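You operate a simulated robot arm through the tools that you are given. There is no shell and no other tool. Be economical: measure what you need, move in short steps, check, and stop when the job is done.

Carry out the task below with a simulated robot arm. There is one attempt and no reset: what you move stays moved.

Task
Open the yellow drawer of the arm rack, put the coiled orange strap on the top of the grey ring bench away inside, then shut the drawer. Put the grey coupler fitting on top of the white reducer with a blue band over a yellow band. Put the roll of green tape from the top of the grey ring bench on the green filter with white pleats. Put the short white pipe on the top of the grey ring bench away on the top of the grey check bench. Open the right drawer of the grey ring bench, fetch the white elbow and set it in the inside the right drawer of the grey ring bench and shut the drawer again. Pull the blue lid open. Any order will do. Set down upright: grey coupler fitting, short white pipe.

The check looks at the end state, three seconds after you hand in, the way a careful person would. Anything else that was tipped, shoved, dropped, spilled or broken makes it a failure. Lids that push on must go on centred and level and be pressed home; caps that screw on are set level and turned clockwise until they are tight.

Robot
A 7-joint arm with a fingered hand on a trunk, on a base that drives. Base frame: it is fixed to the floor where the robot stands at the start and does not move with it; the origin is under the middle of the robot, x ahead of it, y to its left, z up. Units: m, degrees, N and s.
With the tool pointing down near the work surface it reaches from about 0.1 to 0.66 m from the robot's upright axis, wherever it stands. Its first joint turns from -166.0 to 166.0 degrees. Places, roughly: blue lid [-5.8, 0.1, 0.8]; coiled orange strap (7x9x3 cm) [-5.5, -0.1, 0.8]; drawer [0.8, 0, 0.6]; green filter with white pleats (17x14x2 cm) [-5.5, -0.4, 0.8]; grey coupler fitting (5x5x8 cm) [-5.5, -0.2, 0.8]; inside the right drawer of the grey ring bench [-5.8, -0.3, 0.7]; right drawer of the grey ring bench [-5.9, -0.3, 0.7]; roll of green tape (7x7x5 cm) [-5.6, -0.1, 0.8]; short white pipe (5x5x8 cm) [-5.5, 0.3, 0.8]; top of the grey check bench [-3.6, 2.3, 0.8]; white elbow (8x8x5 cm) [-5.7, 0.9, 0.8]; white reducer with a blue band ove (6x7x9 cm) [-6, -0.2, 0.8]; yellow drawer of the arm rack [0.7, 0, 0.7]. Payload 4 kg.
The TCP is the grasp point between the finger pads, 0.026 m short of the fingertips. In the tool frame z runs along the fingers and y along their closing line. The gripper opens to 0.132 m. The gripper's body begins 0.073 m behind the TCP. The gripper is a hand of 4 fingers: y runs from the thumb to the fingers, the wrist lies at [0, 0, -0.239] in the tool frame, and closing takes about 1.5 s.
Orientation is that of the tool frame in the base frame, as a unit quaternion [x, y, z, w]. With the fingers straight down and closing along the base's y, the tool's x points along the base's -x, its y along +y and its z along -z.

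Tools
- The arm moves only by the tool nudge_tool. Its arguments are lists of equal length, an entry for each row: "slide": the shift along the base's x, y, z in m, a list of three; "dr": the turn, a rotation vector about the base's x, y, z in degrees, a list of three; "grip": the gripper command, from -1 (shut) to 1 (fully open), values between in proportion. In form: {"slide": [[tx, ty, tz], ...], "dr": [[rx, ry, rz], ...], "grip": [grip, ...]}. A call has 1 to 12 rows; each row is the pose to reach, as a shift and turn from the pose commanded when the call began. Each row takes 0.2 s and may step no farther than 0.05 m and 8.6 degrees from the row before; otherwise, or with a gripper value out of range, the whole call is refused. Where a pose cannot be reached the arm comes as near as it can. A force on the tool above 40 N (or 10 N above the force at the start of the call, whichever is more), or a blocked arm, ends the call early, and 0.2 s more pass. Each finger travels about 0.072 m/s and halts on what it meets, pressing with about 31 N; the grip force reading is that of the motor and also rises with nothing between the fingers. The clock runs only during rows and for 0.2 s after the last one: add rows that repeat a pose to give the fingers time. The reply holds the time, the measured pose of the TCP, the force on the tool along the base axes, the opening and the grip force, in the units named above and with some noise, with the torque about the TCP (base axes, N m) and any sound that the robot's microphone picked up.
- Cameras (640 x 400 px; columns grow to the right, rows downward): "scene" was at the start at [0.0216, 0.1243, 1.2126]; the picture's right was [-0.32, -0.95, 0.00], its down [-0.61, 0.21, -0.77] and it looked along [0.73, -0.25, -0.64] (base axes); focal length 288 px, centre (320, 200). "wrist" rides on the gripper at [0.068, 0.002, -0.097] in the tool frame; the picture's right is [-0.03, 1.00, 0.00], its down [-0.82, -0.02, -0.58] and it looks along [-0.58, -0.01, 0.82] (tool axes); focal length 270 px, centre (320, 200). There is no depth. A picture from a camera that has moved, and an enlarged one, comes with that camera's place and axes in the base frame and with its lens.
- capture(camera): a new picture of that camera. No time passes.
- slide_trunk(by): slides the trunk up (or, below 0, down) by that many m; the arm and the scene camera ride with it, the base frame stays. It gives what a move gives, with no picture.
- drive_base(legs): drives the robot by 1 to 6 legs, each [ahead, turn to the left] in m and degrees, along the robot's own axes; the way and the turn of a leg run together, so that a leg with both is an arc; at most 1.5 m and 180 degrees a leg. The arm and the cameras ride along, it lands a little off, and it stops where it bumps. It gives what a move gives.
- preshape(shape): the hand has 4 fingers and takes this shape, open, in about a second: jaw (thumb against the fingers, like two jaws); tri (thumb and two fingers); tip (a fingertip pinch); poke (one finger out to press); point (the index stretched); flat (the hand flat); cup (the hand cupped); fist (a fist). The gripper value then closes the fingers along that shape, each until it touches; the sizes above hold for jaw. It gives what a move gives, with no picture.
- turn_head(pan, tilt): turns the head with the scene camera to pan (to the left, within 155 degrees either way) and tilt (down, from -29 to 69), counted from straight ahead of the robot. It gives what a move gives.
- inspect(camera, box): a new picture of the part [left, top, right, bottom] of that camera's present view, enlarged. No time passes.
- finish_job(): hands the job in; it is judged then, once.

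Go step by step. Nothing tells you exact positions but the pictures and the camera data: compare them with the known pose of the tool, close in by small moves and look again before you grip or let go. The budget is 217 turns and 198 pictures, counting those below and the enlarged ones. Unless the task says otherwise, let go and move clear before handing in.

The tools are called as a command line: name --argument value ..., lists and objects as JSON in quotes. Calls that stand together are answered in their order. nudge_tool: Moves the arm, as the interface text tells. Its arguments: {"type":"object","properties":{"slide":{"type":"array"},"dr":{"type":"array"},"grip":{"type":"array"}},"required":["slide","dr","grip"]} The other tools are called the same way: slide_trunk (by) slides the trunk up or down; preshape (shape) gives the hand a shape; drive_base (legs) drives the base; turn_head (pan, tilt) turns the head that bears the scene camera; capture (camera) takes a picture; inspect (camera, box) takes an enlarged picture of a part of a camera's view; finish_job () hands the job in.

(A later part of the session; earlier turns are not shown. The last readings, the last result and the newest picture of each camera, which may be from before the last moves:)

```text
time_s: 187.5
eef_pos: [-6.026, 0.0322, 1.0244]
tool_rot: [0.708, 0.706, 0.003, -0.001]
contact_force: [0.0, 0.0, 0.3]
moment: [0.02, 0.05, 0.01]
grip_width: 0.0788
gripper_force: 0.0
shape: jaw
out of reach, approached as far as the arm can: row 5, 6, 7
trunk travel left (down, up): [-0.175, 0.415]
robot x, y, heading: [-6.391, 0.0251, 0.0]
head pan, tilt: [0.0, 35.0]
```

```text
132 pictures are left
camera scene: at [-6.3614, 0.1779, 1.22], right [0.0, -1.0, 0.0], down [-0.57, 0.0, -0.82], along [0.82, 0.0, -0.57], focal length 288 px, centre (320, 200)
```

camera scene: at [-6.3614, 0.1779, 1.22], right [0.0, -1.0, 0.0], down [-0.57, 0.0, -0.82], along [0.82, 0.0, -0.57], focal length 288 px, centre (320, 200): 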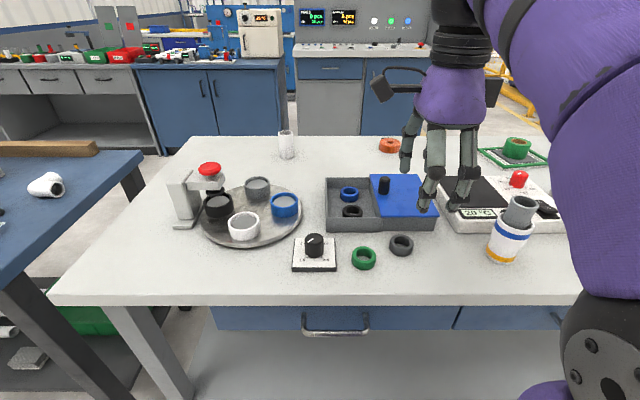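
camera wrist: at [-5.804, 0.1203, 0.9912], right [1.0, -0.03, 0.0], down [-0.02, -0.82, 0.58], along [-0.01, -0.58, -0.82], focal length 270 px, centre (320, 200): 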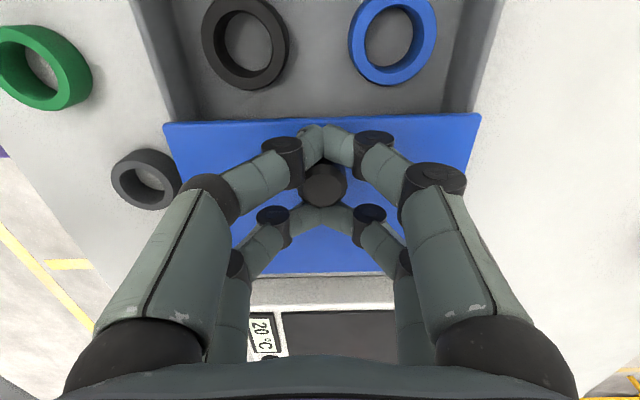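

The lid is open with two rings visible inside. The right drawer's handle triangulates to about (-6.061, -0.342, 0.711); I'll reposition the base in front of it.

drive_base --legs '[[-0.4, 0], [0, -90], [0.365, 0], [0, 90]]'

capture --camera "scene"

```text
time_s: 200.3
eef_pos: [-6.4258, -0.3369, 1.0248]
tool_rot: [0.716, 0.698, 0.002, 0.0]
contact_force: [0.2, 0.5, 0.2]
moment: [-0.04, 0.02, 0.03]
grip_width: 0.0789
gripper_force: 0.1
shape: jaw
trunk travel left (down, up): [-0.175, 0.415]
robot x, y, heading: [-6.7921, -0.3351, -0.8]
head pan, tilt: [0.0, 35.0]
```

```text
131 pictures are left
camera scene: at [-6.7597, -0.1842, 1.22], right [-0.02, -1.0, 0.0], down [-0.57, 0.01, -0.82], along [0.82, -0.02, -0.57], focal length 288 px, centre (320, 200)
```

scene: 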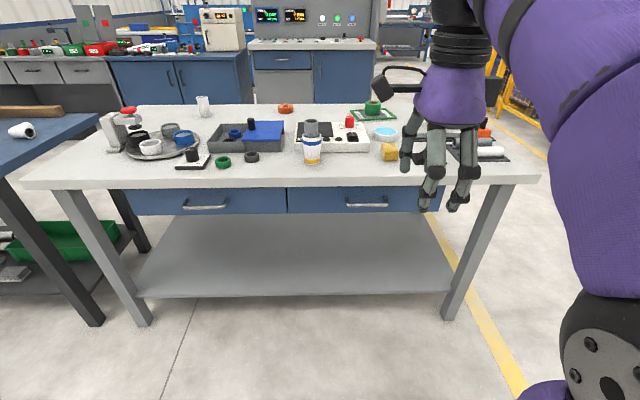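

I'm in front of the right drawer. I'll tilt the hand forward and lower it to the handle's height, as with the first drawer.

nudge_tool --slide '[[0.03, 0, -0.03], [0.06, 0, -0.06], [0.09, 0, -0.09], [0.11, 0, -0.12], [0.13, 0, -0.16], [0.15, 0, -0.2], [0.17, 0, -0.24], [0.19, 0, -0.28], [0.21, 0, -0.3], [0.23, 0, -0.313], [0.25, 0, -0.313]]' --dr '[[0, -8, 0], [0, -16, 0], [0, -24, 0], [0, -32, 0], [0, -40, 0], [0, -48, 0], [0, -56, 0], [0, -64, 0], [0, -72, 0], [0, -80, 0], [0, -80, 0]]' --grip '[0.2, 0.2, 0.2, 0.2, 0.2, 0.2, 0.2, 0.2, 0.2, 0.2, 0.2]'

capture --camera "wrist"

capture --camera "scene"

```text
time_s: 202.7
eef_pos: [-6.1774, -0.3364, 0.7111]
tool_rot: [0.548, 0.535, 0.461, 0.449]
contact_force: [0.7, -0.6, -0.4]
moment: [0.01, 0.0, 0.02]
grip_width: 0.0791
gripper_force: 0.1
shape: jaw
trunk travel left (down, up): [-0.175, 0.415]
robot x, y, heading: [-6.7897, -0.3346, -0.8]
head pan, tilt: [0.0, 35.0]
```

```text
130 pictures are left
camera wrist: at [-6.2728, -0.2695, 0.7308], right [0.17, -0.05, 0.98], down [-0.57, -0.82, 0.06], along [0.8, -0.57, -0.17], focal length 270 px, centre (320, 200)
```

wrist: 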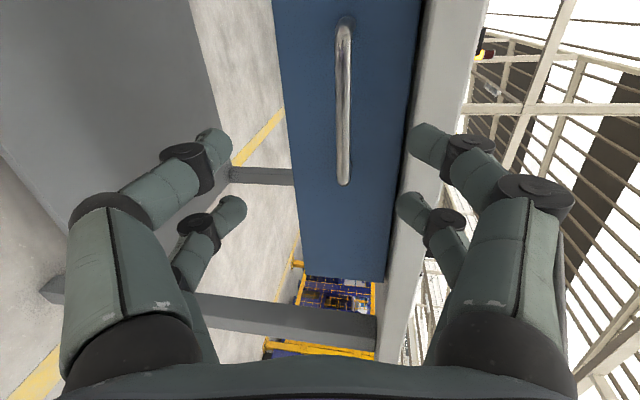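

```text
129 pictures are left
camera scene: at [-6.7598, -0.1842, 1.22], right [-0.02, -1.0, 0.0], down [-0.57, 0.01, -0.82], along [0.82, -0.02, -0.57], focal length 288 px, centre (320, 200)
```

scene: 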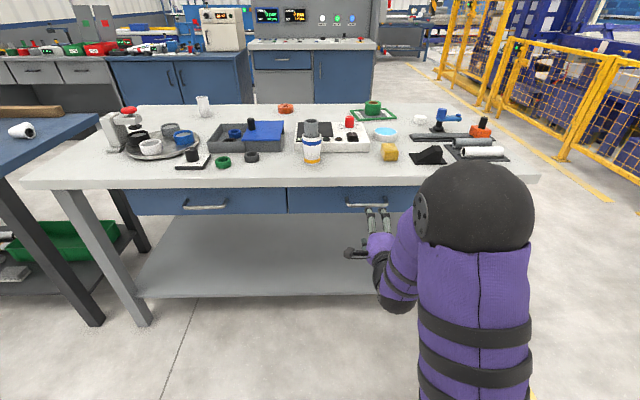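

The bar is between the fingers at z ≈ 0.708. I'll advance and close on it.

nudge_tool --slide '[[0.03, 0.001, -0.001], [0.06, 0.003, -0.002], [0.09, 0.003, -0.003], [0.11, 0.003, -0.003], [0.123, 0.003, -0.003], [0.123, 0.003, -0.003], [0.123, 0.003, -0.003], [0.123, 0.003, -0.003], [0.123, 0.003, -0.003], [0.123, 0.003, -0.003]]' --dr '[[0, 0, 0], [0, 0, 0], [0, 0, 0], [0, 0, 0], [0, 0, 0], [0, 0, 0], [0, 0, 0], [0, 0, 0], [0, 0, 0], [0, 0, 0]]' --grip '[0.2, 0.1, 0.0, 0.0, 0.0, -0.4, -1, -1, -1, -1]'

capture --camera "wrist"

```text
time_s: 204.9
eef_pos: [-6.0541, -0.3326, 0.7076]
tool_rot: [0.548, 0.535, 0.461, 0.448]
contact_force: [1.0, -0.2, -4.2]
moment: [-0.07, -0.02, 0.01]
grip_width: 0.0
gripper_force: 31.0
shape: jaw
trunk travel left (down, up): [-0.175, 0.415]
robot x, y, heading: [-6.7916, -0.3365, -1.2]
head pan, tilt: [0.0, 35.0]
```

```text
128 pictures are left
camera wrist: at [-6.1492, -0.2652, 0.7274], right [0.17, -0.05, 0.98], down [-0.57, -0.82, 0.06], along [0.8, -0.57, -0.17], focal length 270 px, centre (320, 200)
```

wrist: 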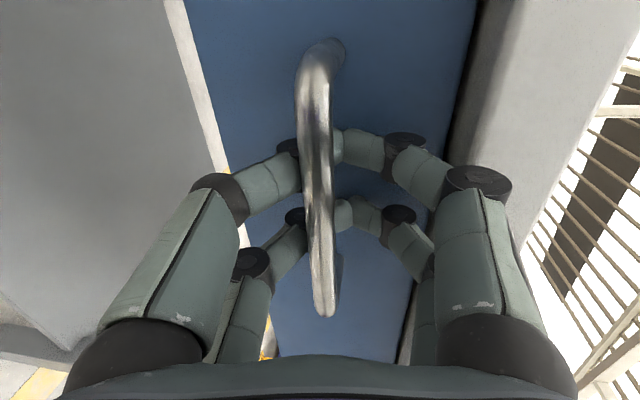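

Hooked on the bar. I'll pull with the arm, then with the base.

nudge_tool --slide '[[-0.02, 0, 0], [-0.05, 0, 0], [-0.08, 0, 0], [-0.11, 0, 0], [-0.14, 0, 0], [-0.14, 0, 0]]' --dr '[[0, 0, 0], [0, 0, 0], [0, 0, 0], [0, 0, 0], [0, 0, 0], [0, 0, 0]]' --grip '[-1, -1, -1, -1, -1, -1]'

drive_base --legs '[[-0.1, 0]]'

capture --camera "scene"

```text
time_s: 206.3
eef_pos: [-6.1942, -0.3333, 0.7079]
tool_rot: [0.547, 0.535, 0.462, 0.448]
contact_force: [0.2, -0.2, -6.1]
moment: [-0.11, -0.08, -0.03]
grip_width: 0.0
gripper_force: 30.8
shape: jaw
trunk travel left (down, up): [-0.175, 0.415]
robot x, y, heading: [-6.7928, -0.3338, -1.2]
head pan, tilt: [0.0, 35.0]
```

```text
time_s: 207.5
eef_pos: [-6.2939, -0.3316, 0.7086]
tool_rot: [0.548, 0.535, 0.461, 0.448]
contact_force: [-1.1, -5.7, -5.7]
moment: [-0.15, -0.09, -0.04]
grip_width: 0.0003
gripper_force: 31.2
shape: jaw
trunk travel left (down, up): [-0.175, 0.415]
robot x, y, heading: [-6.8904, -0.335, -0.9]
head pan, tilt: [0.0, 35.0]
```

```text
127 pictures are left
camera scene: at [-6.8599, -0.1825, 1.22], right [-0.02, -1.0, 0.0], down [-0.57, 0.01, -0.82], along [0.82, -0.01, -0.57], focal length 288 px, centre (320, 200)
```

scene: 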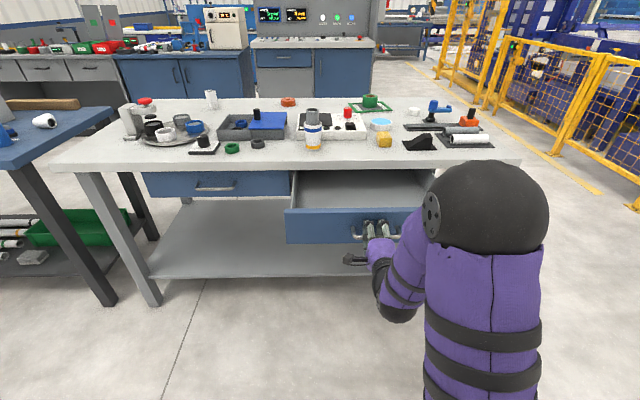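

The drawer is about 24 cm open and empty. I'll release, back off and raise the hand.

nudge_tool --slide '[[0, 0, 0], [0, 0, 0], [0, 0, 0], [0, 0, 0], [0, 0, 0]]' --dr '[[0, 0, 0], [0, 0, 0], [0, 0, 0], [0, 0, 0], [0, 0, 0]]' --grip '[0.1, 0.1, 0.1, 0.1, 0.1]'

drive_base --legs '[[-0.25, 0]]'

nudge_tool --slide '[[0, 0, 0.04], [-0.01, 0, 0.08], [-0.02, 0, 0.12], [-0.03, 0, 0.16], [-0.04, 0, 0.2], [-0.05, 0, 0.24], [-0.06, 0, 0.27], [-0.08, 0, 0.29], [-0.1, 0, 0.3], [-0.12, 0, 0.31]]' --dr '[[0, 8, 0], [0, 16, 0], [0, 24, 0], [0, 32, 0], [0, 40, 0], [0, 48, 0], [0, 56, 0], [0, 64, 0], [0, 72, 0], [0, 80, 0]]' --grip '[0.1, 0.1, 0.1, 0.1, 0.1, 0.1, 0.1, 0.1, 0.1, 0.1]'

turn_head --pan 35 --tilt 25

capture --camera "scene"

```text
time_s: 208.7
eef_pos: [-6.295, -0.3312, 0.7087]
tool_rot: [0.547, 0.536, 0.462, 0.448]
contact_force: [0.2, 0.0, 0.1]
moment: [-0.01, 0.02, 0.01]
grip_width: 0.0722
gripper_force: 0.0
shape: jaw
trunk travel left (down, up): [-0.175, 0.415]
robot x, y, heading: [-6.8938, -0.3334, -0.8]
head pan, tilt: [0.0, 35.0]
```

```text
time_s: 210.5
eef_pos: [-6.5455, -0.3288, 0.7081]
tool_rot: [0.547, 0.536, 0.461, 0.449]
contact_force: [-1.1, 0.4, 0.0]
moment: [0.0, 0.02, 0.01]
grip_width: 0.072
gripper_force: 0.1
shape: jaw
trunk travel left (down, up): [-0.175, 0.415]
robot x, y, heading: [-7.1414, -0.3251, -1.3]
head pan, tilt: [0.0, 35.0]
```

```text
time_s: 212.7
eef_pos: [-6.6662, -0.3286, 1.0141]
tool_rot: [0.716, 0.698, 0.002, 0.002]
contact_force: [-0.4, -0.5, -0.1]
moment: [-0.04, -0.05, 0.02]
grip_width: 0.0723
gripper_force: 0.0
shape: jaw
out of reach, approached as far as the arm can: row 10
trunk travel left (down, up): [-0.175, 0.415]
robot x, y, heading: [-7.1417, -0.3277, -0.9]
head pan, tilt: [0.0, 35.0]
```

```text
time_s: 213.7
eef_pos: [-6.6657, -0.3288, 1.0135]
tool_rot: [0.715, 0.699, 0.003, 0.002]
contact_force: [-0.8, -0.1, 0.1]
moment: [0.03, -0.01, -0.03]
grip_width: 0.0722
gripper_force: 0.1
shape: jaw
trunk travel left (down, up): [-0.175, 0.415]
robot x, y, heading: [-7.1402, -0.3293, -1.2]
head pan, tilt: [35.0, 25.0]
```

```text
126 pictures are left
camera scene: at [-7.1222, -0.1245, 1.2357], right [0.56, -0.83, 0.0], down [-0.35, -0.24, -0.91], along [0.75, 0.5, -0.42], focal length 288 px, centre (320, 200)
```

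scene: 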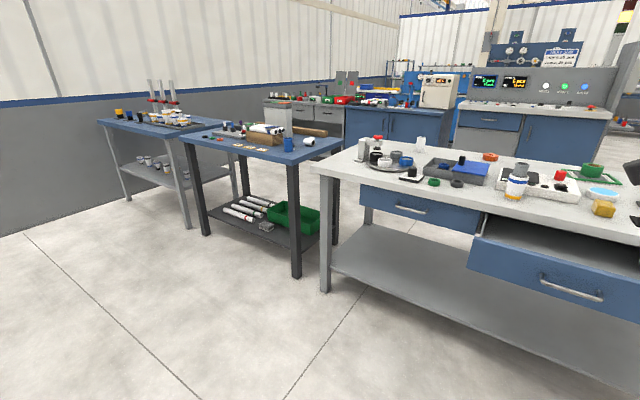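

The elbow lies near the right end of the neighbouring blue bench. I'll drive round to face it.

drive_base --legs '[[0, 91], [1.24, 0], [0, -90], [0.45, 0]]'

turn_head --pan 0 --tilt 35

capture --camera "scene"

```text
time_s: 230.6
eef_pos: [-6.2049, 0.9243, 1.0134]
tool_rot: [0.702, 0.712, 0.003, 0.002]
contact_force: [0.0, -0.9, -0.3]
moment: [0.0, 0.02, 0.01]
grip_width: 0.0725
gripper_force: 0.1
shape: jaw
trunk travel left (down, up): [-0.175, 0.415]
robot x, y, heading: [-6.6842, 0.902, 1.2]
head pan, tilt: [35.0, 25.0]
```

```text
time_s: 231.6
eef_pos: [-6.2057, 0.9249, 1.0139]
tool_rot: [0.702, 0.713, 0.004, 0.002]
contact_force: [0.5, 0.4, 0.9]
moment: [-0.02, 0.01, -0.01]
grip_width: 0.0723
gripper_force: 0.0
shape: jaw
trunk travel left (down, up): [-0.175, 0.415]
robot x, y, heading: [-6.6819, 0.9022, 1.2]
head pan, tilt: [0.0, 35.0]
```

```text
125 pictures are left
camera scene: at [-6.6559, 1.0587, 1.22], right [0.02, -1.0, 0.0], down [-0.57, -0.01, -0.82], along [0.82, 0.02, -0.57], focal length 288 px, centre (320, 200)
```

scene: 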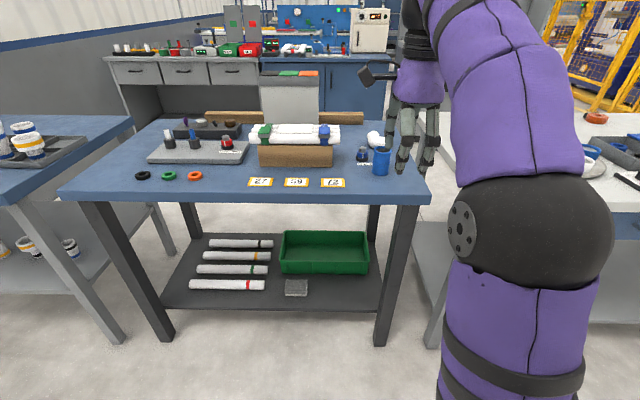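

The elbow sits near (-5.69, 0.89), with a blue cup just in front of it, so I'll come from above. First I drive forward 0.33 m.

drive_base --legs '[[0.33, 0]]'

capture --camera "wrist"

capture --camera "scene"

```text
time_s: 233.7
eef_pos: [-5.882, 0.9297, 1.0147]
tool_rot: [0.702, 0.712, 0.003, 0.003]
contact_force: [-0.6, -0.1, -0.8]
moment: [-0.01, 0.0, -0.02]
grip_width: 0.0726
gripper_force: 0.1
shape: jaw
trunk travel left (down, up): [-0.175, 0.415]
robot x, y, heading: [-6.3557, 0.9112, 1.1]
head pan, tilt: [0.0, 35.0]
```

```text
124 pictures are left
camera wrist: at [-5.8818, 0.9981, 1.1107], right [1.0, -0.01, 0.01], down [-0.01, -0.82, 0.58], along [0.0, -0.58, -0.82], focal length 270 px, centre (320, 200)
```

wrist: 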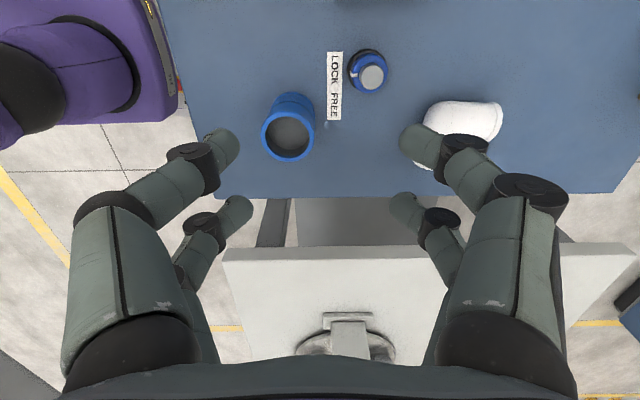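

```text
123 pictures are left
camera scene: at [-6.3319, 1.0652, 1.22], right [0.02, -1.0, 0.0], down [-0.57, -0.01, -0.82], along [0.82, 0.02, -0.57], focal length 288 px, centre (320, 200)
```

scene: 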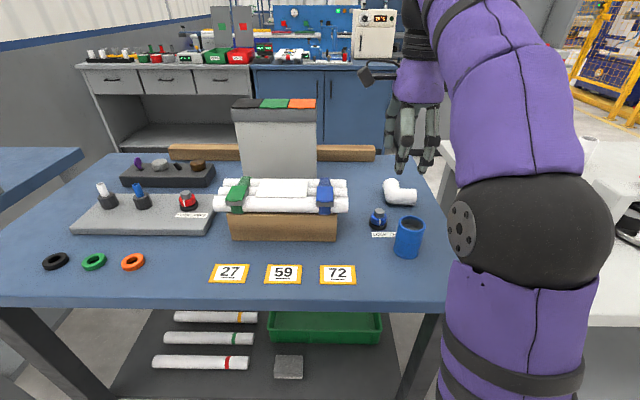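

The elbow is near (-5.716, 0.882). I'll bring the hand over it, lowering partway, and look again.

nudge_tool --slide '[[0.02, -0.01, -0.03], [0.05, -0.02, -0.06], [0.09, -0.03, -0.08], [0.13, -0.04, -0.1], [0.16, -0.045, -0.11]]' --dr '[[0, 0, 0], [0, 0, 0], [0, 0, 0], [0, 0, 0], [0, 0, 0]]' --grip '[0.4, 0.6, 0.7, 0.8, 0.8]'

capture --camera "wrist"

inspect --camera "scene" --box '[340, 130, 460, 230]'

```text
time_s: 234.9
eef_pos: [-5.7264, 0.8846, 0.9017]
tool_rot: [0.703, 0.711, 0.005, 0.003]
contact_force: [0.1, -0.8, 1.0]
moment: [0.0, -0.05, 0.0]
grip_width: 0.1187
gripper_force: 0.0
shape: jaw
out of reach, approached as far as the arm can: row 5
trunk travel left (down, up): [-0.175, 0.415]
robot x, y, heading: [-6.3597, 0.9148, 0.8]
head pan, tilt: [0.0, 35.0]
```

```text
122 pictures are left
camera wrist: at [-5.7263, 0.953, 0.9976], right [1.0, -0.01, 0.01], down [-0.02, -0.82, 0.58], along [0.0, -0.58, -0.82], focal length 270 px, centre (320, 200)
```

wrist: 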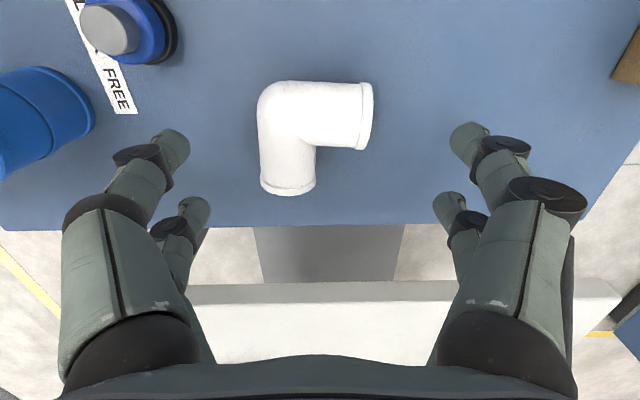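

```text
4.00 times, centred on (400, 180) of scene
camera zoom: at [-6.3324, 1.0653, 1.2201], right [0.02, -1.0, 0.0], down [-0.57, -0.01, -0.82], along [0.82, 0.02, -0.57], focal length 1150 px, centre (0, 280)
```

zoom: 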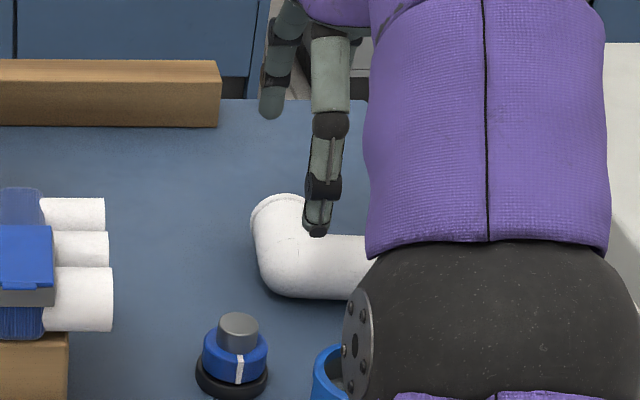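

The elbow is an L with one leg along +x and one along -y. I'll grip it across its 7.5 cm extent in x, around (-5.730, 0.892), after descending.

nudge_tool --slide '[[-0.004, 0.008, -0.02], [-0.004, 0.008, -0.04], [-0.004, 0.008, -0.06], [-0.004, 0.008, -0.068], [-0.004, 0.008, -0.073]]' --dr '[[0, 0, 0], [0, 0, 0], [0, 0, 0], [0, 0, 0], [0, 0, 0]]' --grip '[0.7, 0.6, 0.6, 0.6, 0.6]'

capture --camera "wrist"

```text
time_s: 236.1
eef_pos: [-5.7296, 0.8926, 0.8279]
tool_rot: [0.703, 0.711, 0.002, 0.001]
contact_force: [-0.2, 0.3, -0.7]
moment: [-0.02, 0.0, -0.04]
grip_width: 0.106
gripper_force: 0.0
shape: jaw
trunk travel left (down, up): [-0.175, 0.415]
robot x, y, heading: [-6.3621, 0.9135, 1.1]
head pan, tilt: [0.0, 35.0]
```

```text
120 pictures are left
camera wrist: at [-5.7298, 0.9608, 0.9242], right [1.0, -0.01, 0.01], down [-0.01, -0.82, 0.58], along [0.0, -0.58, -0.82], focal length 270 px, centre (320, 200)
```

wrist: 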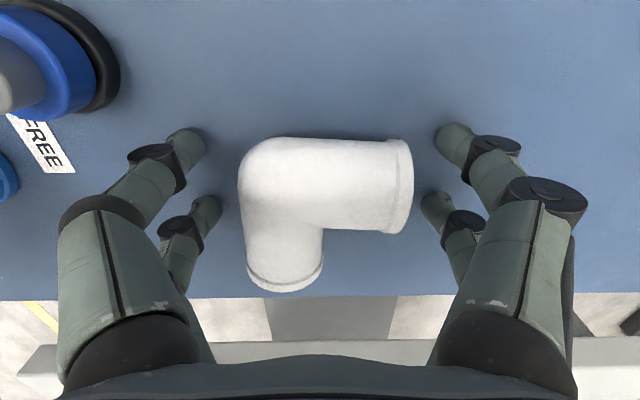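

The elbow is centred between the fingers with the tips near the bench. I'll close.

nudge_tool --slide '[[0.001, 0, -0.001], [0.001, 0, -0.001], [0.001, 0, -0.001], [0.001, 0, -0.001], [0.001, 0, -0.001], [0.001, 0, -0.001]]' --dr '[[0, 0, 0], [0, 0, 0], [0, 0, 0], [0, 0, 0], [0, 0, 0], [0, 0, 0]]' --grip '[0.3, 0, -0.4, -0.4, -0.4, -0.4]'

capture --camera "wrist"

```text
time_s: 237.5
eef_pos: [-5.7282, 0.8921, 0.8278]
tool_rot: [0.703, 0.711, 0.003, 0.002]
contact_force: [1.7, 0.0, 0.0]
moment: [0.02, 0.01, 0.02]
grip_width: 0.0086
gripper_force: 30.7
shape: jaw
trunk travel left (down, up): [-0.175, 0.415]
robot x, y, heading: [-6.3577, 0.9104, 1.0]
head pan, tilt: [0.0, 35.0]
```

```text
119 pictures are left
camera wrist: at [-5.7284, 0.9613, 0.9237], right [1.0, -0.01, 0.01], down [-0.01, -0.82, 0.58], along [0.0, -0.58, -0.82], focal length 270 px, centre (320, 200)
```

wrist: 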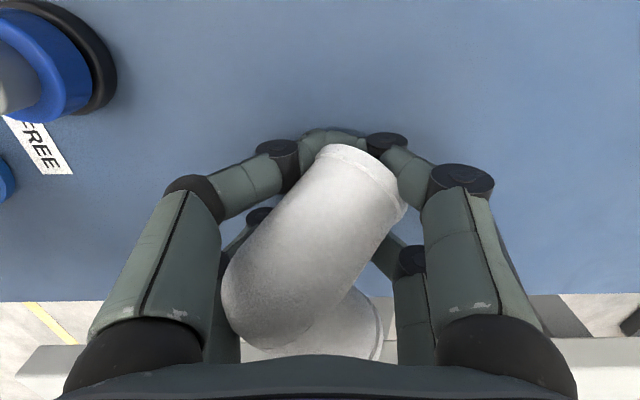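

The elbow twisted in the grip. I'll open slowly and look at how it lies.

nudge_tool --slide '[[0, 0, 0], [0, 0, 0], [0, 0, 0], [0, 0, 0], [0, 0, 0], [0, 0, 0.03], [0, 0, 0.07]]' --dr '[[0, 0, 0], [0, 0, 0], [0, 0, 0], [0, 0, 0], [0, 0, 0], [0, 0, 0], [0, 0, 0]]' --grip '[-0.2, 0.1, 0.4, 0.6, 0.6, 0.6, 0.6]'

capture --camera "wrist"

inspect --camera "scene" --box '[340, 130, 460, 230]'

```text
time_s: 239.1
eef_pos: [-5.7281, 0.8942, 0.8976]
tool_rot: [0.703, 0.711, 0.003, 0.002]
contact_force: [-0.6, -0.1, -0.1]
moment: [0.0, 0.0, -0.02]
grip_width: 0.1053
gripper_force: 0.0
shape: jaw
trunk travel left (down, up): [-0.175, 0.415]
robot x, y, heading: [-6.3587, 0.912, 1.2]
head pan, tilt: [0.0, 35.0]
```

```text
118 pictures are left
camera wrist: at [-5.7286, 0.9618, 0.9941], right [1.0, -0.01, 0.01], down [-0.01, -0.82, 0.58], along [0.0, -0.58, -0.82], focal length 270 px, centre (320, 200)
```

wrist: 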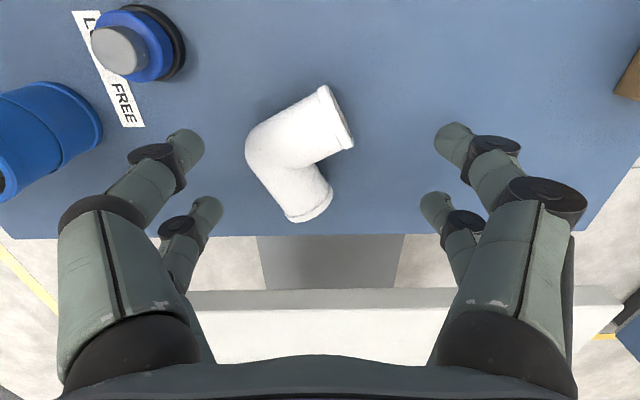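

```text
4.00 times, centred on (400, 180) of scene
camera zoom: at [-6.3317, 1.0652, 1.2199], right [0.02, -1.0, 0.0], down [-0.57, -0.01, -0.82], along [0.82, 0.02, -0.57], focal length 1150 px, centre (0, 280)
```

zoom: 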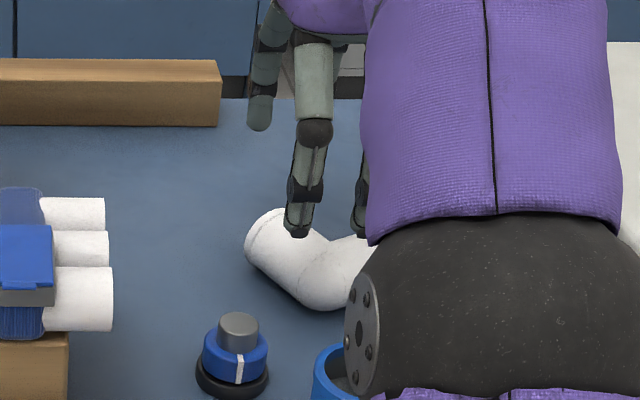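

The elbow is still flat, now turned about 30°. A better grip closes along its bisector (about -14°), centred near (-5.746, 0.871), so I'll rotate the tool and recentre.

nudge_tool --slide '[[-0.009, -0.012, 0], [-0.018, -0.023, 0], [-0.018, -0.023, -0.02], [-0.018, -0.023, -0.02]]' --dr '[[0, 0, -7.3], [0, 0, -14.6], [0, 0, -14.6], [0, 0, -14.6]]' --grip '[0.5, 0.45, 0.45, 0.45]'

capture --camera "wrist"

```text
time_s: 240.1
eef_pos: [-5.7458, 0.8679, 0.8779]
tool_rot: [0.787, 0.616, 0.004, 0.003]
contact_force: [0.9, -0.4, 0.5]
moment: [-0.01, 0.01, -0.02]
grip_width: 0.0961
gripper_force: 0.1
shape: jaw
trunk travel left (down, up): [-0.175, 0.415]
robot x, y, heading: [-6.3586, 0.9136, 1.1]
head pan, tilt: [0.0, 35.0]
```

```text
116 pictures are left
camera wrist: at [-5.7291, 0.9363, 0.9742], right [0.96, -0.26, 0.01], down [-0.22, -0.79, 0.58], along [-0.15, -0.56, -0.82], focal length 270 px, centre (320, 200)
```

wrist: 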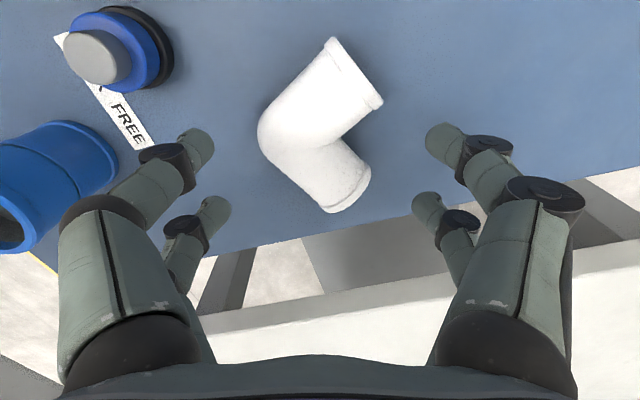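

The hand is aligned with the bisector; the elbow sits about 7 mm further toward +y. I'll correct, descend and close.

nudge_tool --slide '[[0.001, 0.007, -0.02], [0.001, 0.007, -0.04], [0.001, 0.007, -0.051], [0.001, 0.007, -0.051], [0.001, 0.007, -0.051], [0.001, 0.007, -0.051]]' --dr '[[0, 0, 0], [0, 0, 0], [0, 0, 0], [0, 0, 0], [0, 0, 0], [0, 0, 0]]' --grip '[0.45, 0.45, 0.45, 0.3, 0.15, 0.15]'

capture --camera "wrist"

```text
time_s: 241.5
eef_pos: [-5.7463, 0.8766, 0.8265]
tool_rot: [0.787, 0.616, 0.004, 0.003]
contact_force: [-0.8, 2.6, 15.8]
moment: [-0.04, 0.43, -0.04]
grip_width: 0.0772
gripper_force: 0.1
shape: jaw
trunk travel left (down, up): [-0.175, 0.415]
robot x, y, heading: [-6.3594, 0.9108, 1.1]
head pan, tilt: [0.0, 35.0]
```

```text
115 pictures are left
camera wrist: at [-5.7292, 0.9428, 0.9229], right [0.96, -0.26, 0.01], down [-0.22, -0.79, 0.58], along [-0.14, -0.56, -0.82], focal length 270 px, centre (320, 200)
```

wrist: 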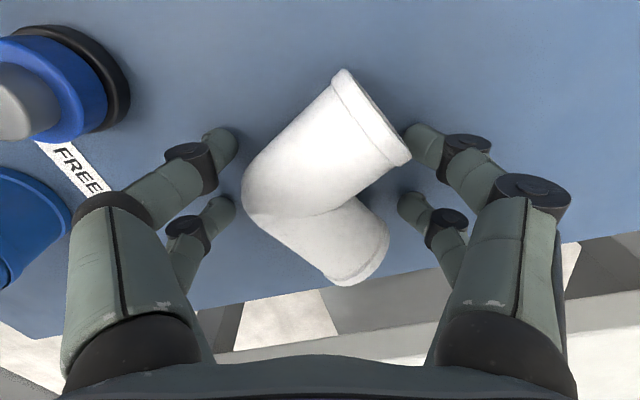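

The fingertips are touching the bench and one seems to catch under the pipe end. I'll open, rise 1 cm and look.

nudge_tool --slide '[[0, 0, 0], [0, 0, 0.005], [0, 0, 0.012]]' --dr '[[0, 0, 0], [0, 0, 0], [0, 0, 0]]' --grip '[0.4, 0.45, 0.45]'

capture --camera "wrist"

```text
time_s: 242.3
eef_pos: [-5.7438, 0.8767, 0.8383]
tool_rot: [0.787, 0.617, 0.002, 0.001]
contact_force: [0.1, -0.6, 1.5]
moment: [0.0, 0.0, 0.01]
grip_width: 0.0954
gripper_force: 0.0
shape: jaw
trunk travel left (down, up): [-0.175, 0.415]
robot x, y, heading: [-6.3588, 0.9141, 1.2]
head pan, tilt: [0.0, 35.0]
```

```text
114 pictures are left
camera wrist: at [-5.7274, 0.9431, 0.934], right [0.96, -0.26, 0.01], down [-0.22, -0.79, 0.58], along [-0.15, -0.56, -0.82], focal length 270 px, centre (320, 200)
```

wrist: 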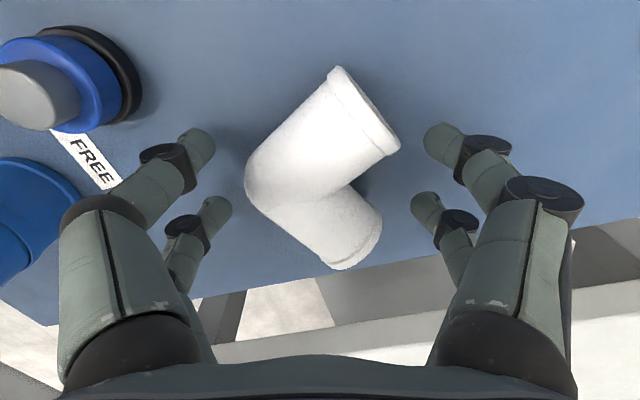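

The elbow lies flat again and is well centred. I'll close at this height, in stages.

nudge_tool --slide '[[0, 0, 0], [0, 0, 0], [0, 0, 0], [0, 0, 0]]' --dr '[[0, 0, 0], [0, 0, 0], [0, 0, 0], [0, 0, 0]]' --grip '[0.2, 0.1, 0.0, 0.0]'

capture --camera "wrist"

```text
time_s: 243.3
eef_pos: [-5.7444, 0.8786, 0.8396]
tool_rot: [0.787, 0.617, 0.003, 0.002]
contact_force: [0.3, -1.1, 0.5]
moment: [0.04, 0.01, -0.01]
grip_width: 0.0666
gripper_force: 0.1
shape: jaw
trunk travel left (down, up): [-0.175, 0.415]
robot x, y, heading: [-6.3592, 0.9138, 1.1]
head pan, tilt: [0.0, 35.0]
```

```text
113 pictures are left
camera wrist: at [-5.7275, 0.9431, 0.9346], right [0.96, -0.26, 0.01], down [-0.22, -0.79, 0.58], along [-0.15, -0.56, -0.82], focal length 270 px, centre (320, 200)
```

wrist: 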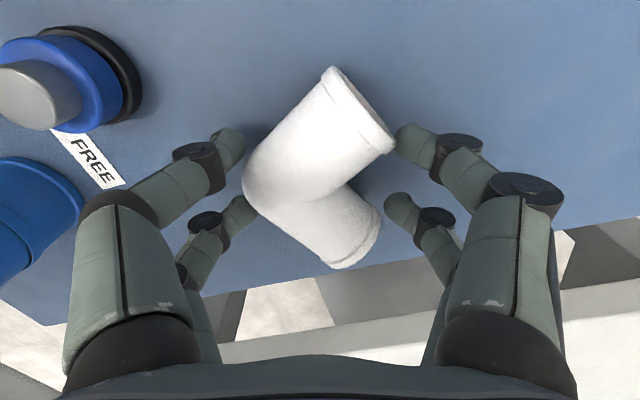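

nudge_tool --slide '[[0, 0, 0], [0, 0, 0], [0, 0, 0]]' --dr '[[0, 0, 0], [0, 0, 0], [0, 0, 0]]' --grip '[-0.1, -0.15, -0.15]'

capture --camera "wrist"

```text
time_s: 244.1
eef_pos: [-5.7437, 0.8783, 0.8378]
tool_rot: [0.787, 0.617, 0.003, 0.002]
contact_force: [0.3, -0.8, -0.4]
moment: [0.04, -0.01, 0.01]
grip_width: 0.0531
gripper_force: 30.1
shape: jaw
trunk travel left (down, up): [-0.175, 0.415]
robot x, y, heading: [-6.362, 0.9158, 1.0]
head pan, tilt: [0.0, 35.0]
```

```text
112 pictures are left
camera wrist: at [-5.7274, 0.9431, 0.9346], right [0.96, -0.26, 0.01], down [-0.22, -0.79, 0.58], along [-0.15, -0.56, -0.82], focal length 270 px, centre (320, 200)
```

wrist: 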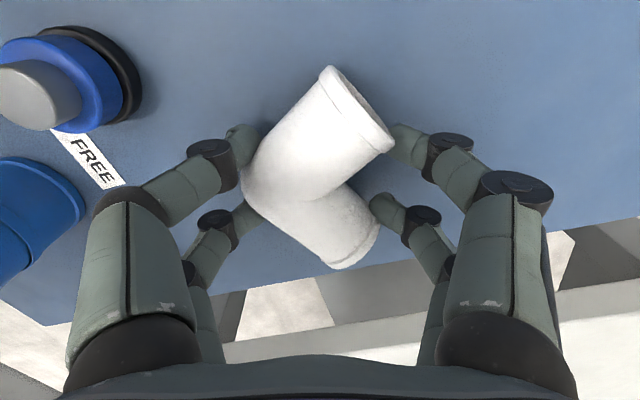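

All four fingers now touch symmetrically and the grip force is up. I'll firm up slightly and lift a little as a test.

nudge_tool --slide '[[0, 0, 0], [0, 0, 0], [0, 0, 0.01], [0, 0, 0.03]]' --dr '[[0, 0, 0], [0, 0, 0], [0, 0, 0], [0, 0, 0]]' --grip '[-0.25, -0.3, -0.3, -0.3]'

capture --camera "wrist"

```text
time_s: 245.1
eef_pos: [-5.7453, 0.878, 0.8681]
tool_rot: [0.787, 0.617, 0.002, 0.003]
contact_force: [0.3, 0.3, 0.3]
moment: [-0.03, 0.01, 0.02]
grip_width: 0.0525
gripper_force: 31.5
shape: jaw
trunk travel left (down, up): [-0.175, 0.415]
robot x, y, heading: [-6.3622, 0.9107, 1.1]
head pan, tilt: [0.0, 35.0]
```

```text
111 pictures are left
camera wrist: at [-5.7281, 0.9433, 0.9645], right [0.96, -0.26, 0.01], down [-0.22, -0.79, 0.58], along [-0.15, -0.56, -0.82], focal length 270 px, centre (320, 200)
```

wrist: 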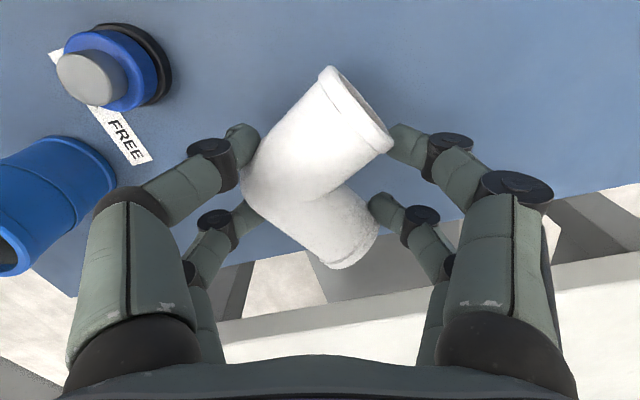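

The elbow is held and lifts cleanly. I'll raise it, retract, and carry it back to the open drawer.

nudge_tool --slide '[[0, 0, 0.03], [0, 0, 0.06], [-0.02, 0.01, 0.09], [-0.05, 0.01, 0.11], [-0.09, 0.02, 0.12], [-0.13, 0.02, 0.13], [-0.17, 0.02, 0.14]]' --dr '[[0, 0, 0], [0, 0, 0], [0, 0, 0], [0, 0, 0], [0, 0, 0], [0, 0, 0], [0, 0, 0]]' --grip '[-0.3, -0.3, -0.3, -0.3, -0.3, -0.3, -0.3]'

drive_base --legs '[[-0.65, 0], [0, -91], [1.23, 0], [0, 90]]'

capture --camera "scene"

capture --camera "wrist"

```text
time_s: 246.7
eef_pos: [-5.9144, 0.8994, 1.0063]
tool_rot: [0.788, 0.616, 0.002, 0.001]
contact_force: [0.8, 0.7, -0.8]
moment: [0.01, 0.02, 0.01]
grip_width: 0.0524
gripper_force: 31.1
shape: jaw
out of reach, approached as far as the arm can: row 2, 3, 4
trunk travel left (down, up): [-0.175, 0.415]
robot x, y, heading: [-6.3585, 0.9138, 1.0]
head pan, tilt: [0.0, 35.0]
```

```text
time_s: 264.7
eef_pos: [-6.5583, -0.3582, 1.007]
tool_rot: [0.793, 0.61, 0.004, 0.002]
contact_force: [0.6, 0.3, -0.2]
moment: [0.02, 0.02, 0.0]
grip_width: 0.0522
gripper_force: 31.4
shape: jaw
trunk travel left (down, up): [-0.175, 0.415]
robot x, y, heading: [-7.0021, -0.3365, 0.0]
head pan, tilt: [0.0, 35.0]
```

```text
110 pictures are left
camera scene: at [-6.9733, -0.1837, 1.22], right [0.0, -1.0, 0.0], down [-0.57, 0.0, -0.82], along [0.82, 0.0, -0.57], focal length 288 px, centre (320, 200)
```

scene: 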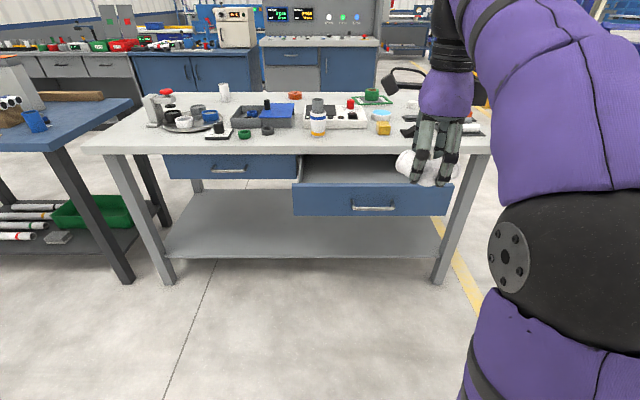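

```text
109 pictures are left
camera wrist: at [-6.541, -0.292, 1.1031], right [0.96, -0.28, 0.01], down [-0.23, -0.78, 0.58], along [-0.16, -0.55, -0.82], focal length 270 px, centre (320, 200)
```

wrist: 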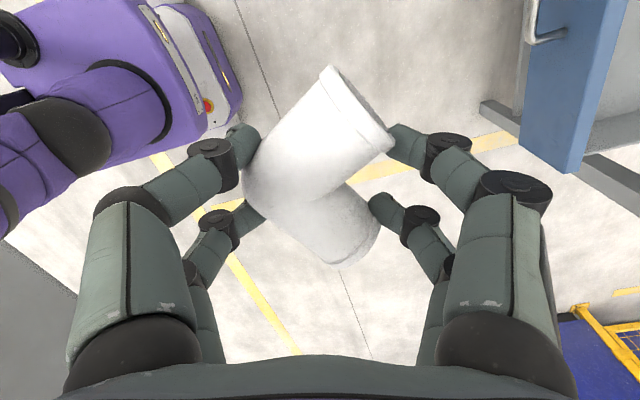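

The drawer spans y -0.10 to -0.59 and its front is at about x ≈ -6.26. I'll drive up so the hand is above the opening.

drive_base --legs '[[0.36, 0]]'

capture --camera "scene"

capture --camera "wrist"

```text
time_s: 267.0
eef_pos: [-6.1998, -0.3585, 1.007]
tool_rot: [0.793, 0.609, 0.002, 0.003]
contact_force: [0.8, 0.3, -0.7]
moment: [0.02, 0.03, 0.01]
grip_width: 0.0519
gripper_force: 31.2
shape: jaw
trunk travel left (down, up): [-0.175, 0.415]
robot x, y, heading: [-6.6429, -0.3364, -0.2]
head pan, tilt: [0.0, 35.0]
```

```text
108 pictures are left
camera scene: at [-6.6141, -0.1835, 1.22], right [0.0, -1.0, 0.0], down [-0.57, 0.0, -0.82], along [0.82, 0.0, -0.57], focal length 288 px, centre (320, 200)
```

scene: 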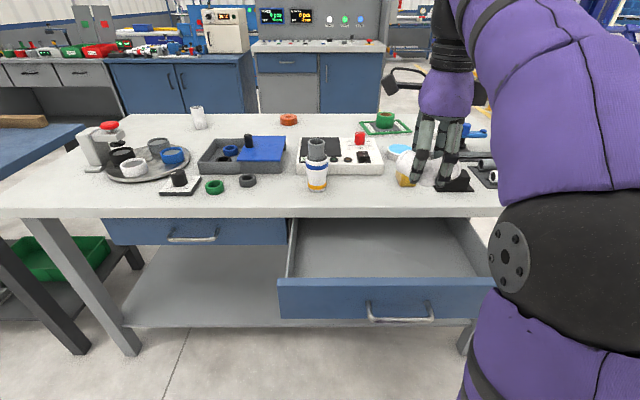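

```text
107 pictures are left
camera wrist: at [-6.1819, -0.2924, 1.1031], right [0.96, -0.28, 0.01], down [-0.23, -0.78, 0.58], along [-0.16, -0.55, -0.82], focal length 270 px, centre (320, 200)
```

wrist: 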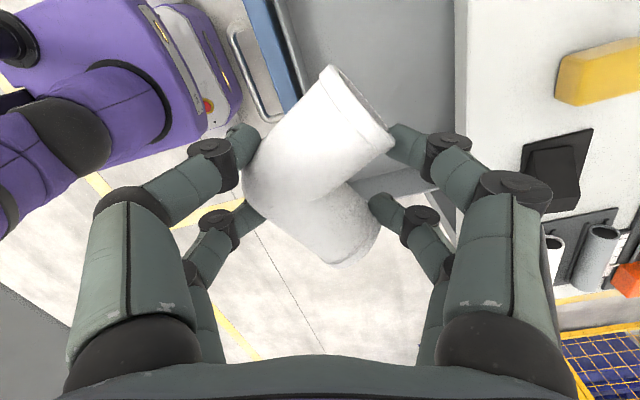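

The hand is above the opening. I'll shift to about (-6.165, -0.335) and descend most of the way into the drawer.

nudge_tool --slide '[[0.015, 0.01, -0.03], [0.032, 0.024, -0.07], [0.034, 0.024, -0.11], [0.034, 0.024, -0.15], [0.034, 0.024, -0.19], [0.034, 0.024, -0.23], [0.034, 0.024, -0.25]]' --dr '[[0, 0, 0], [0, 0, 0], [0, 0, 0], [0, 0, 0], [0, 0, 0], [0, 0, 0], [0, 0, 0]]' --grip '[-0.3, -0.3, -0.3, -0.3, -0.3, -0.3, -0.3]'

capture --camera "wrist"

capture --camera "scene"

```text
time_s: 268.6
eef_pos: [-6.1675, -0.3349, 0.7551]
tool_rot: [0.793, 0.609, 0.002, 0.002]
contact_force: [0.0, -0.1, -0.2]
moment: [-0.02, 0.02, 0.03]
grip_width: 0.0518
gripper_force: 31.0
shape: jaw
trunk travel left (down, up): [-0.175, 0.415]
robot x, y, heading: [-6.6422, -0.334, 0.3]
head pan, tilt: [0.0, 35.0]
```

```text
106 pictures are left
camera wrist: at [-6.1487, -0.2683, 0.8523], right [0.96, -0.28, 0.01], down [-0.23, -0.78, 0.58], along [-0.16, -0.55, -0.82], focal length 270 px, centre (320, 200)
```

wrist: 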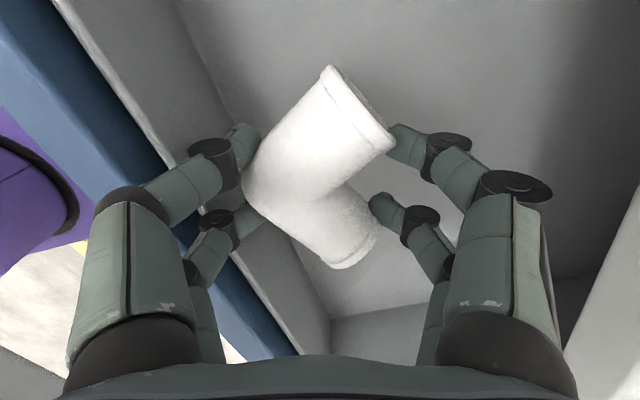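

```text
105 pictures are left
camera scene: at [-6.6141, -0.1835, 1.2201], right [0.0, -1.0, 0.0], down [-0.57, 0.0, -0.82], along [0.82, 0.0, -0.57], focal length 288 px, centre (320, 200)
```

scene: 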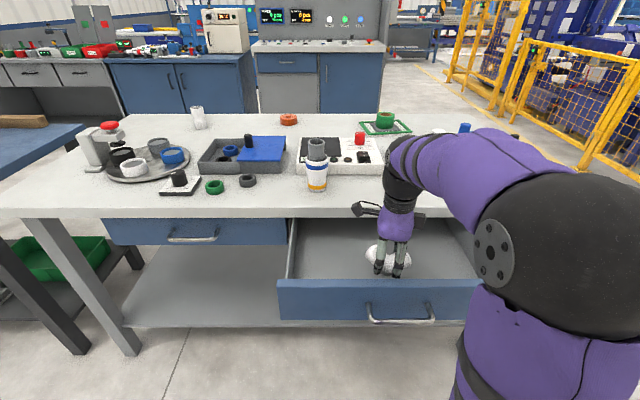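

The elbow is inside the drawer region. I'll shift 1 cm away from the front wall and lower it gently to the floor.

nudge_tool --slide '[[0.01, 0, -0.02], [0.01, 0, -0.035], [0.01, 0, -0.042], [0.01, 0, -0.049], [0.01, 0, -0.056], [0.01, 0, -0.063]]' --dr '[[0, 0, 0], [0, 0, 0], [0, 0, 0], [0, 0, 0], [0, 0, 0], [0, 0, 0]]' --grip '[-0.3, -0.3, -0.3, -0.3, -0.3, -0.3]'

capture --camera "wrist"

```text
time_s: 269.9
eef_pos: [-6.1524, -0.3347, 0.7052]
tool_rot: [0.793, 0.609, 0.011, 0.008]
contact_force: [1.2, -0.5, 22.9]
moment: [0.17, 0.74, 0.07]
grip_width: 0.0522
gripper_force: 31.0
shape: jaw
trunk travel left (down, up): [-0.175, 0.415]
robot x, y, heading: [-6.6411, -0.3357, -0.3]
head pan, tilt: [0.0, 35.0]
stopped in row 6: the force on the tool passed its limit at 48 N (the readings are from after the stop); the commanded pose is now the measured one
```

```text
104 pictures are left
camera wrist: at [-6.1366, -0.2685, 0.8013], right [0.96, -0.28, 0.03], down [-0.25, -0.78, 0.57], along [-0.14, -0.55, -0.82], focal length 270 px, centre (320, 200)
```

wrist: 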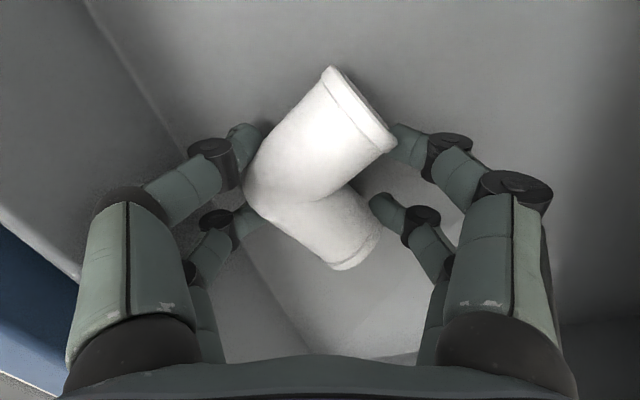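

It has touched the drawer floor. I'll ease up a touch, open the fingers and rise out.

nudge_tool --slide '[[0, 0, 0.002], [0, 0, 0.002], [0, 0, 0.002], [0, 0, 0.003]]' --dr '[[0, 0, 0], [0, 0, 0], [0, 0, 0], [0, 0, 0]]' --grip '[-0.1, 0.1, 0.25, 0.3]'

nudge_tool --slide '[[0, 0, 0.02], [0, 0, 0.05], [-0.01, 0, 0.1], [-0.01, 0, 0.15], [-0.01, 0, 0.2], [-0.02, 0, 0.25], [-0.03, 0, 0.29]]' --dr '[[0, 0, 0], [0, 0, 0], [0, 0, 0], [0, 0, 0], [0, 0, 0], [0, 0, 0], [0, 0, 0]]' --grip '[0.3, 0.3, 0.3, 0.3, 0.3, 0.3, 0.3]'

capture --camera "scene"

```text
time_s: 270.9
eef_pos: [-6.1536, -0.3329, 0.7041]
tool_rot: [0.793, 0.609, 0.007, 0.006]
contact_force: [1.1, -0.2, -0.5]
moment: [0.01, 0.01, 0.01]
grip_width: 0.0853
gripper_force: 0.1
shape: jaw
trunk travel left (down, up): [-0.175, 0.415]
robot x, y, heading: [-6.6425, -0.3337, -0.1]
head pan, tilt: [0.0, 35.0]
```

```text
refused: row 3 steps farther than a row can; nothing moved
```

```text
103 pictures are left
camera scene: at [-6.6139, -0.1835, 1.2199], right [0.0, -1.0, 0.0], down [-0.57, 0.0, -0.82], along [0.82, 0.0, -0.57], focal length 288 px, centre (320, 200)
```

scene: 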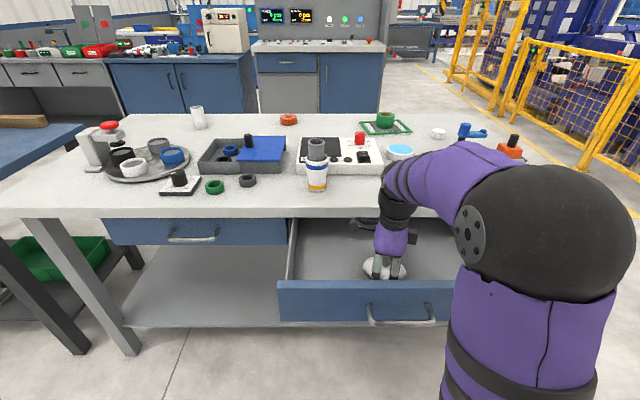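

The fingers are open, and I repeat the lift with shorter steps.

nudge_tool --slide '[[0, 0, 0.02], [-0.002, 0, 0.05], [-0.005, 0, 0.09], [-0.01, 0, 0.13], [-0.015, 0, 0.17], [-0.02, 0, 0.21], [-0.03, 0, 0.25], [-0.04, 0, 0.29]]' --dr '[[0, 0, 0], [0, 0, 0], [0, 0, 0], [0, 0, 0], [0, 0, 0], [0, 0, 0], [0, 0, 0], [0, 0, 0]]' --grip '[0.3, 0.3, 0.3, 0.3, 0.3, 0.3, 0.3, 0.3]'

capture --camera "scene"

capture --camera "wrist"

```text
time_s: 272.7
eef_pos: [-6.1929, -0.3338, 0.9952]
tool_rot: [0.793, 0.609, 0.008, 0.006]
contact_force: [-0.4, -0.1, 0.4]
moment: [0.0, 0.0, 0.03]
grip_width: 0.0856
gripper_force: 0.1
shape: jaw
trunk travel left (down, up): [-0.175, 0.415]
robot x, y, heading: [-6.6436, -0.3376, 0.2]
head pan, tilt: [0.0, 35.0]
```

```text
102 pictures are left
camera scene: at [-6.6139, -0.1835, 1.22], right [0.0, -1.0, 0.0], down [-0.57, 0.0, -0.82], along [0.82, 0.0, -0.57], focal length 288 px, centre (320, 200)
```

scene: 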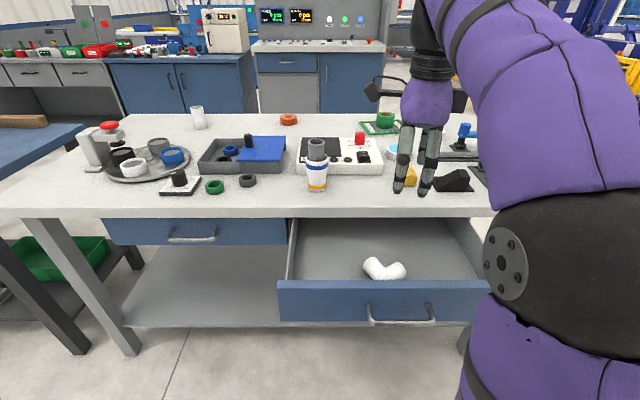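

```text
101 pictures are left
camera wrist: at [-6.1762, -0.2691, 1.0916], right [0.96, -0.28, 0.02], down [-0.24, -0.78, 0.57], along [-0.15, -0.55, -0.82], focal length 270 px, centre (320, 200)
```

wrist: 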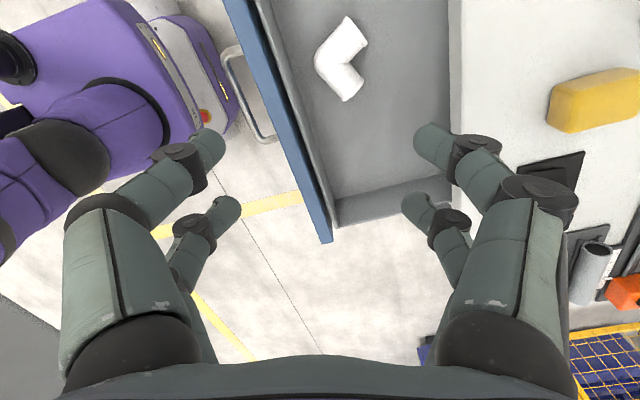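

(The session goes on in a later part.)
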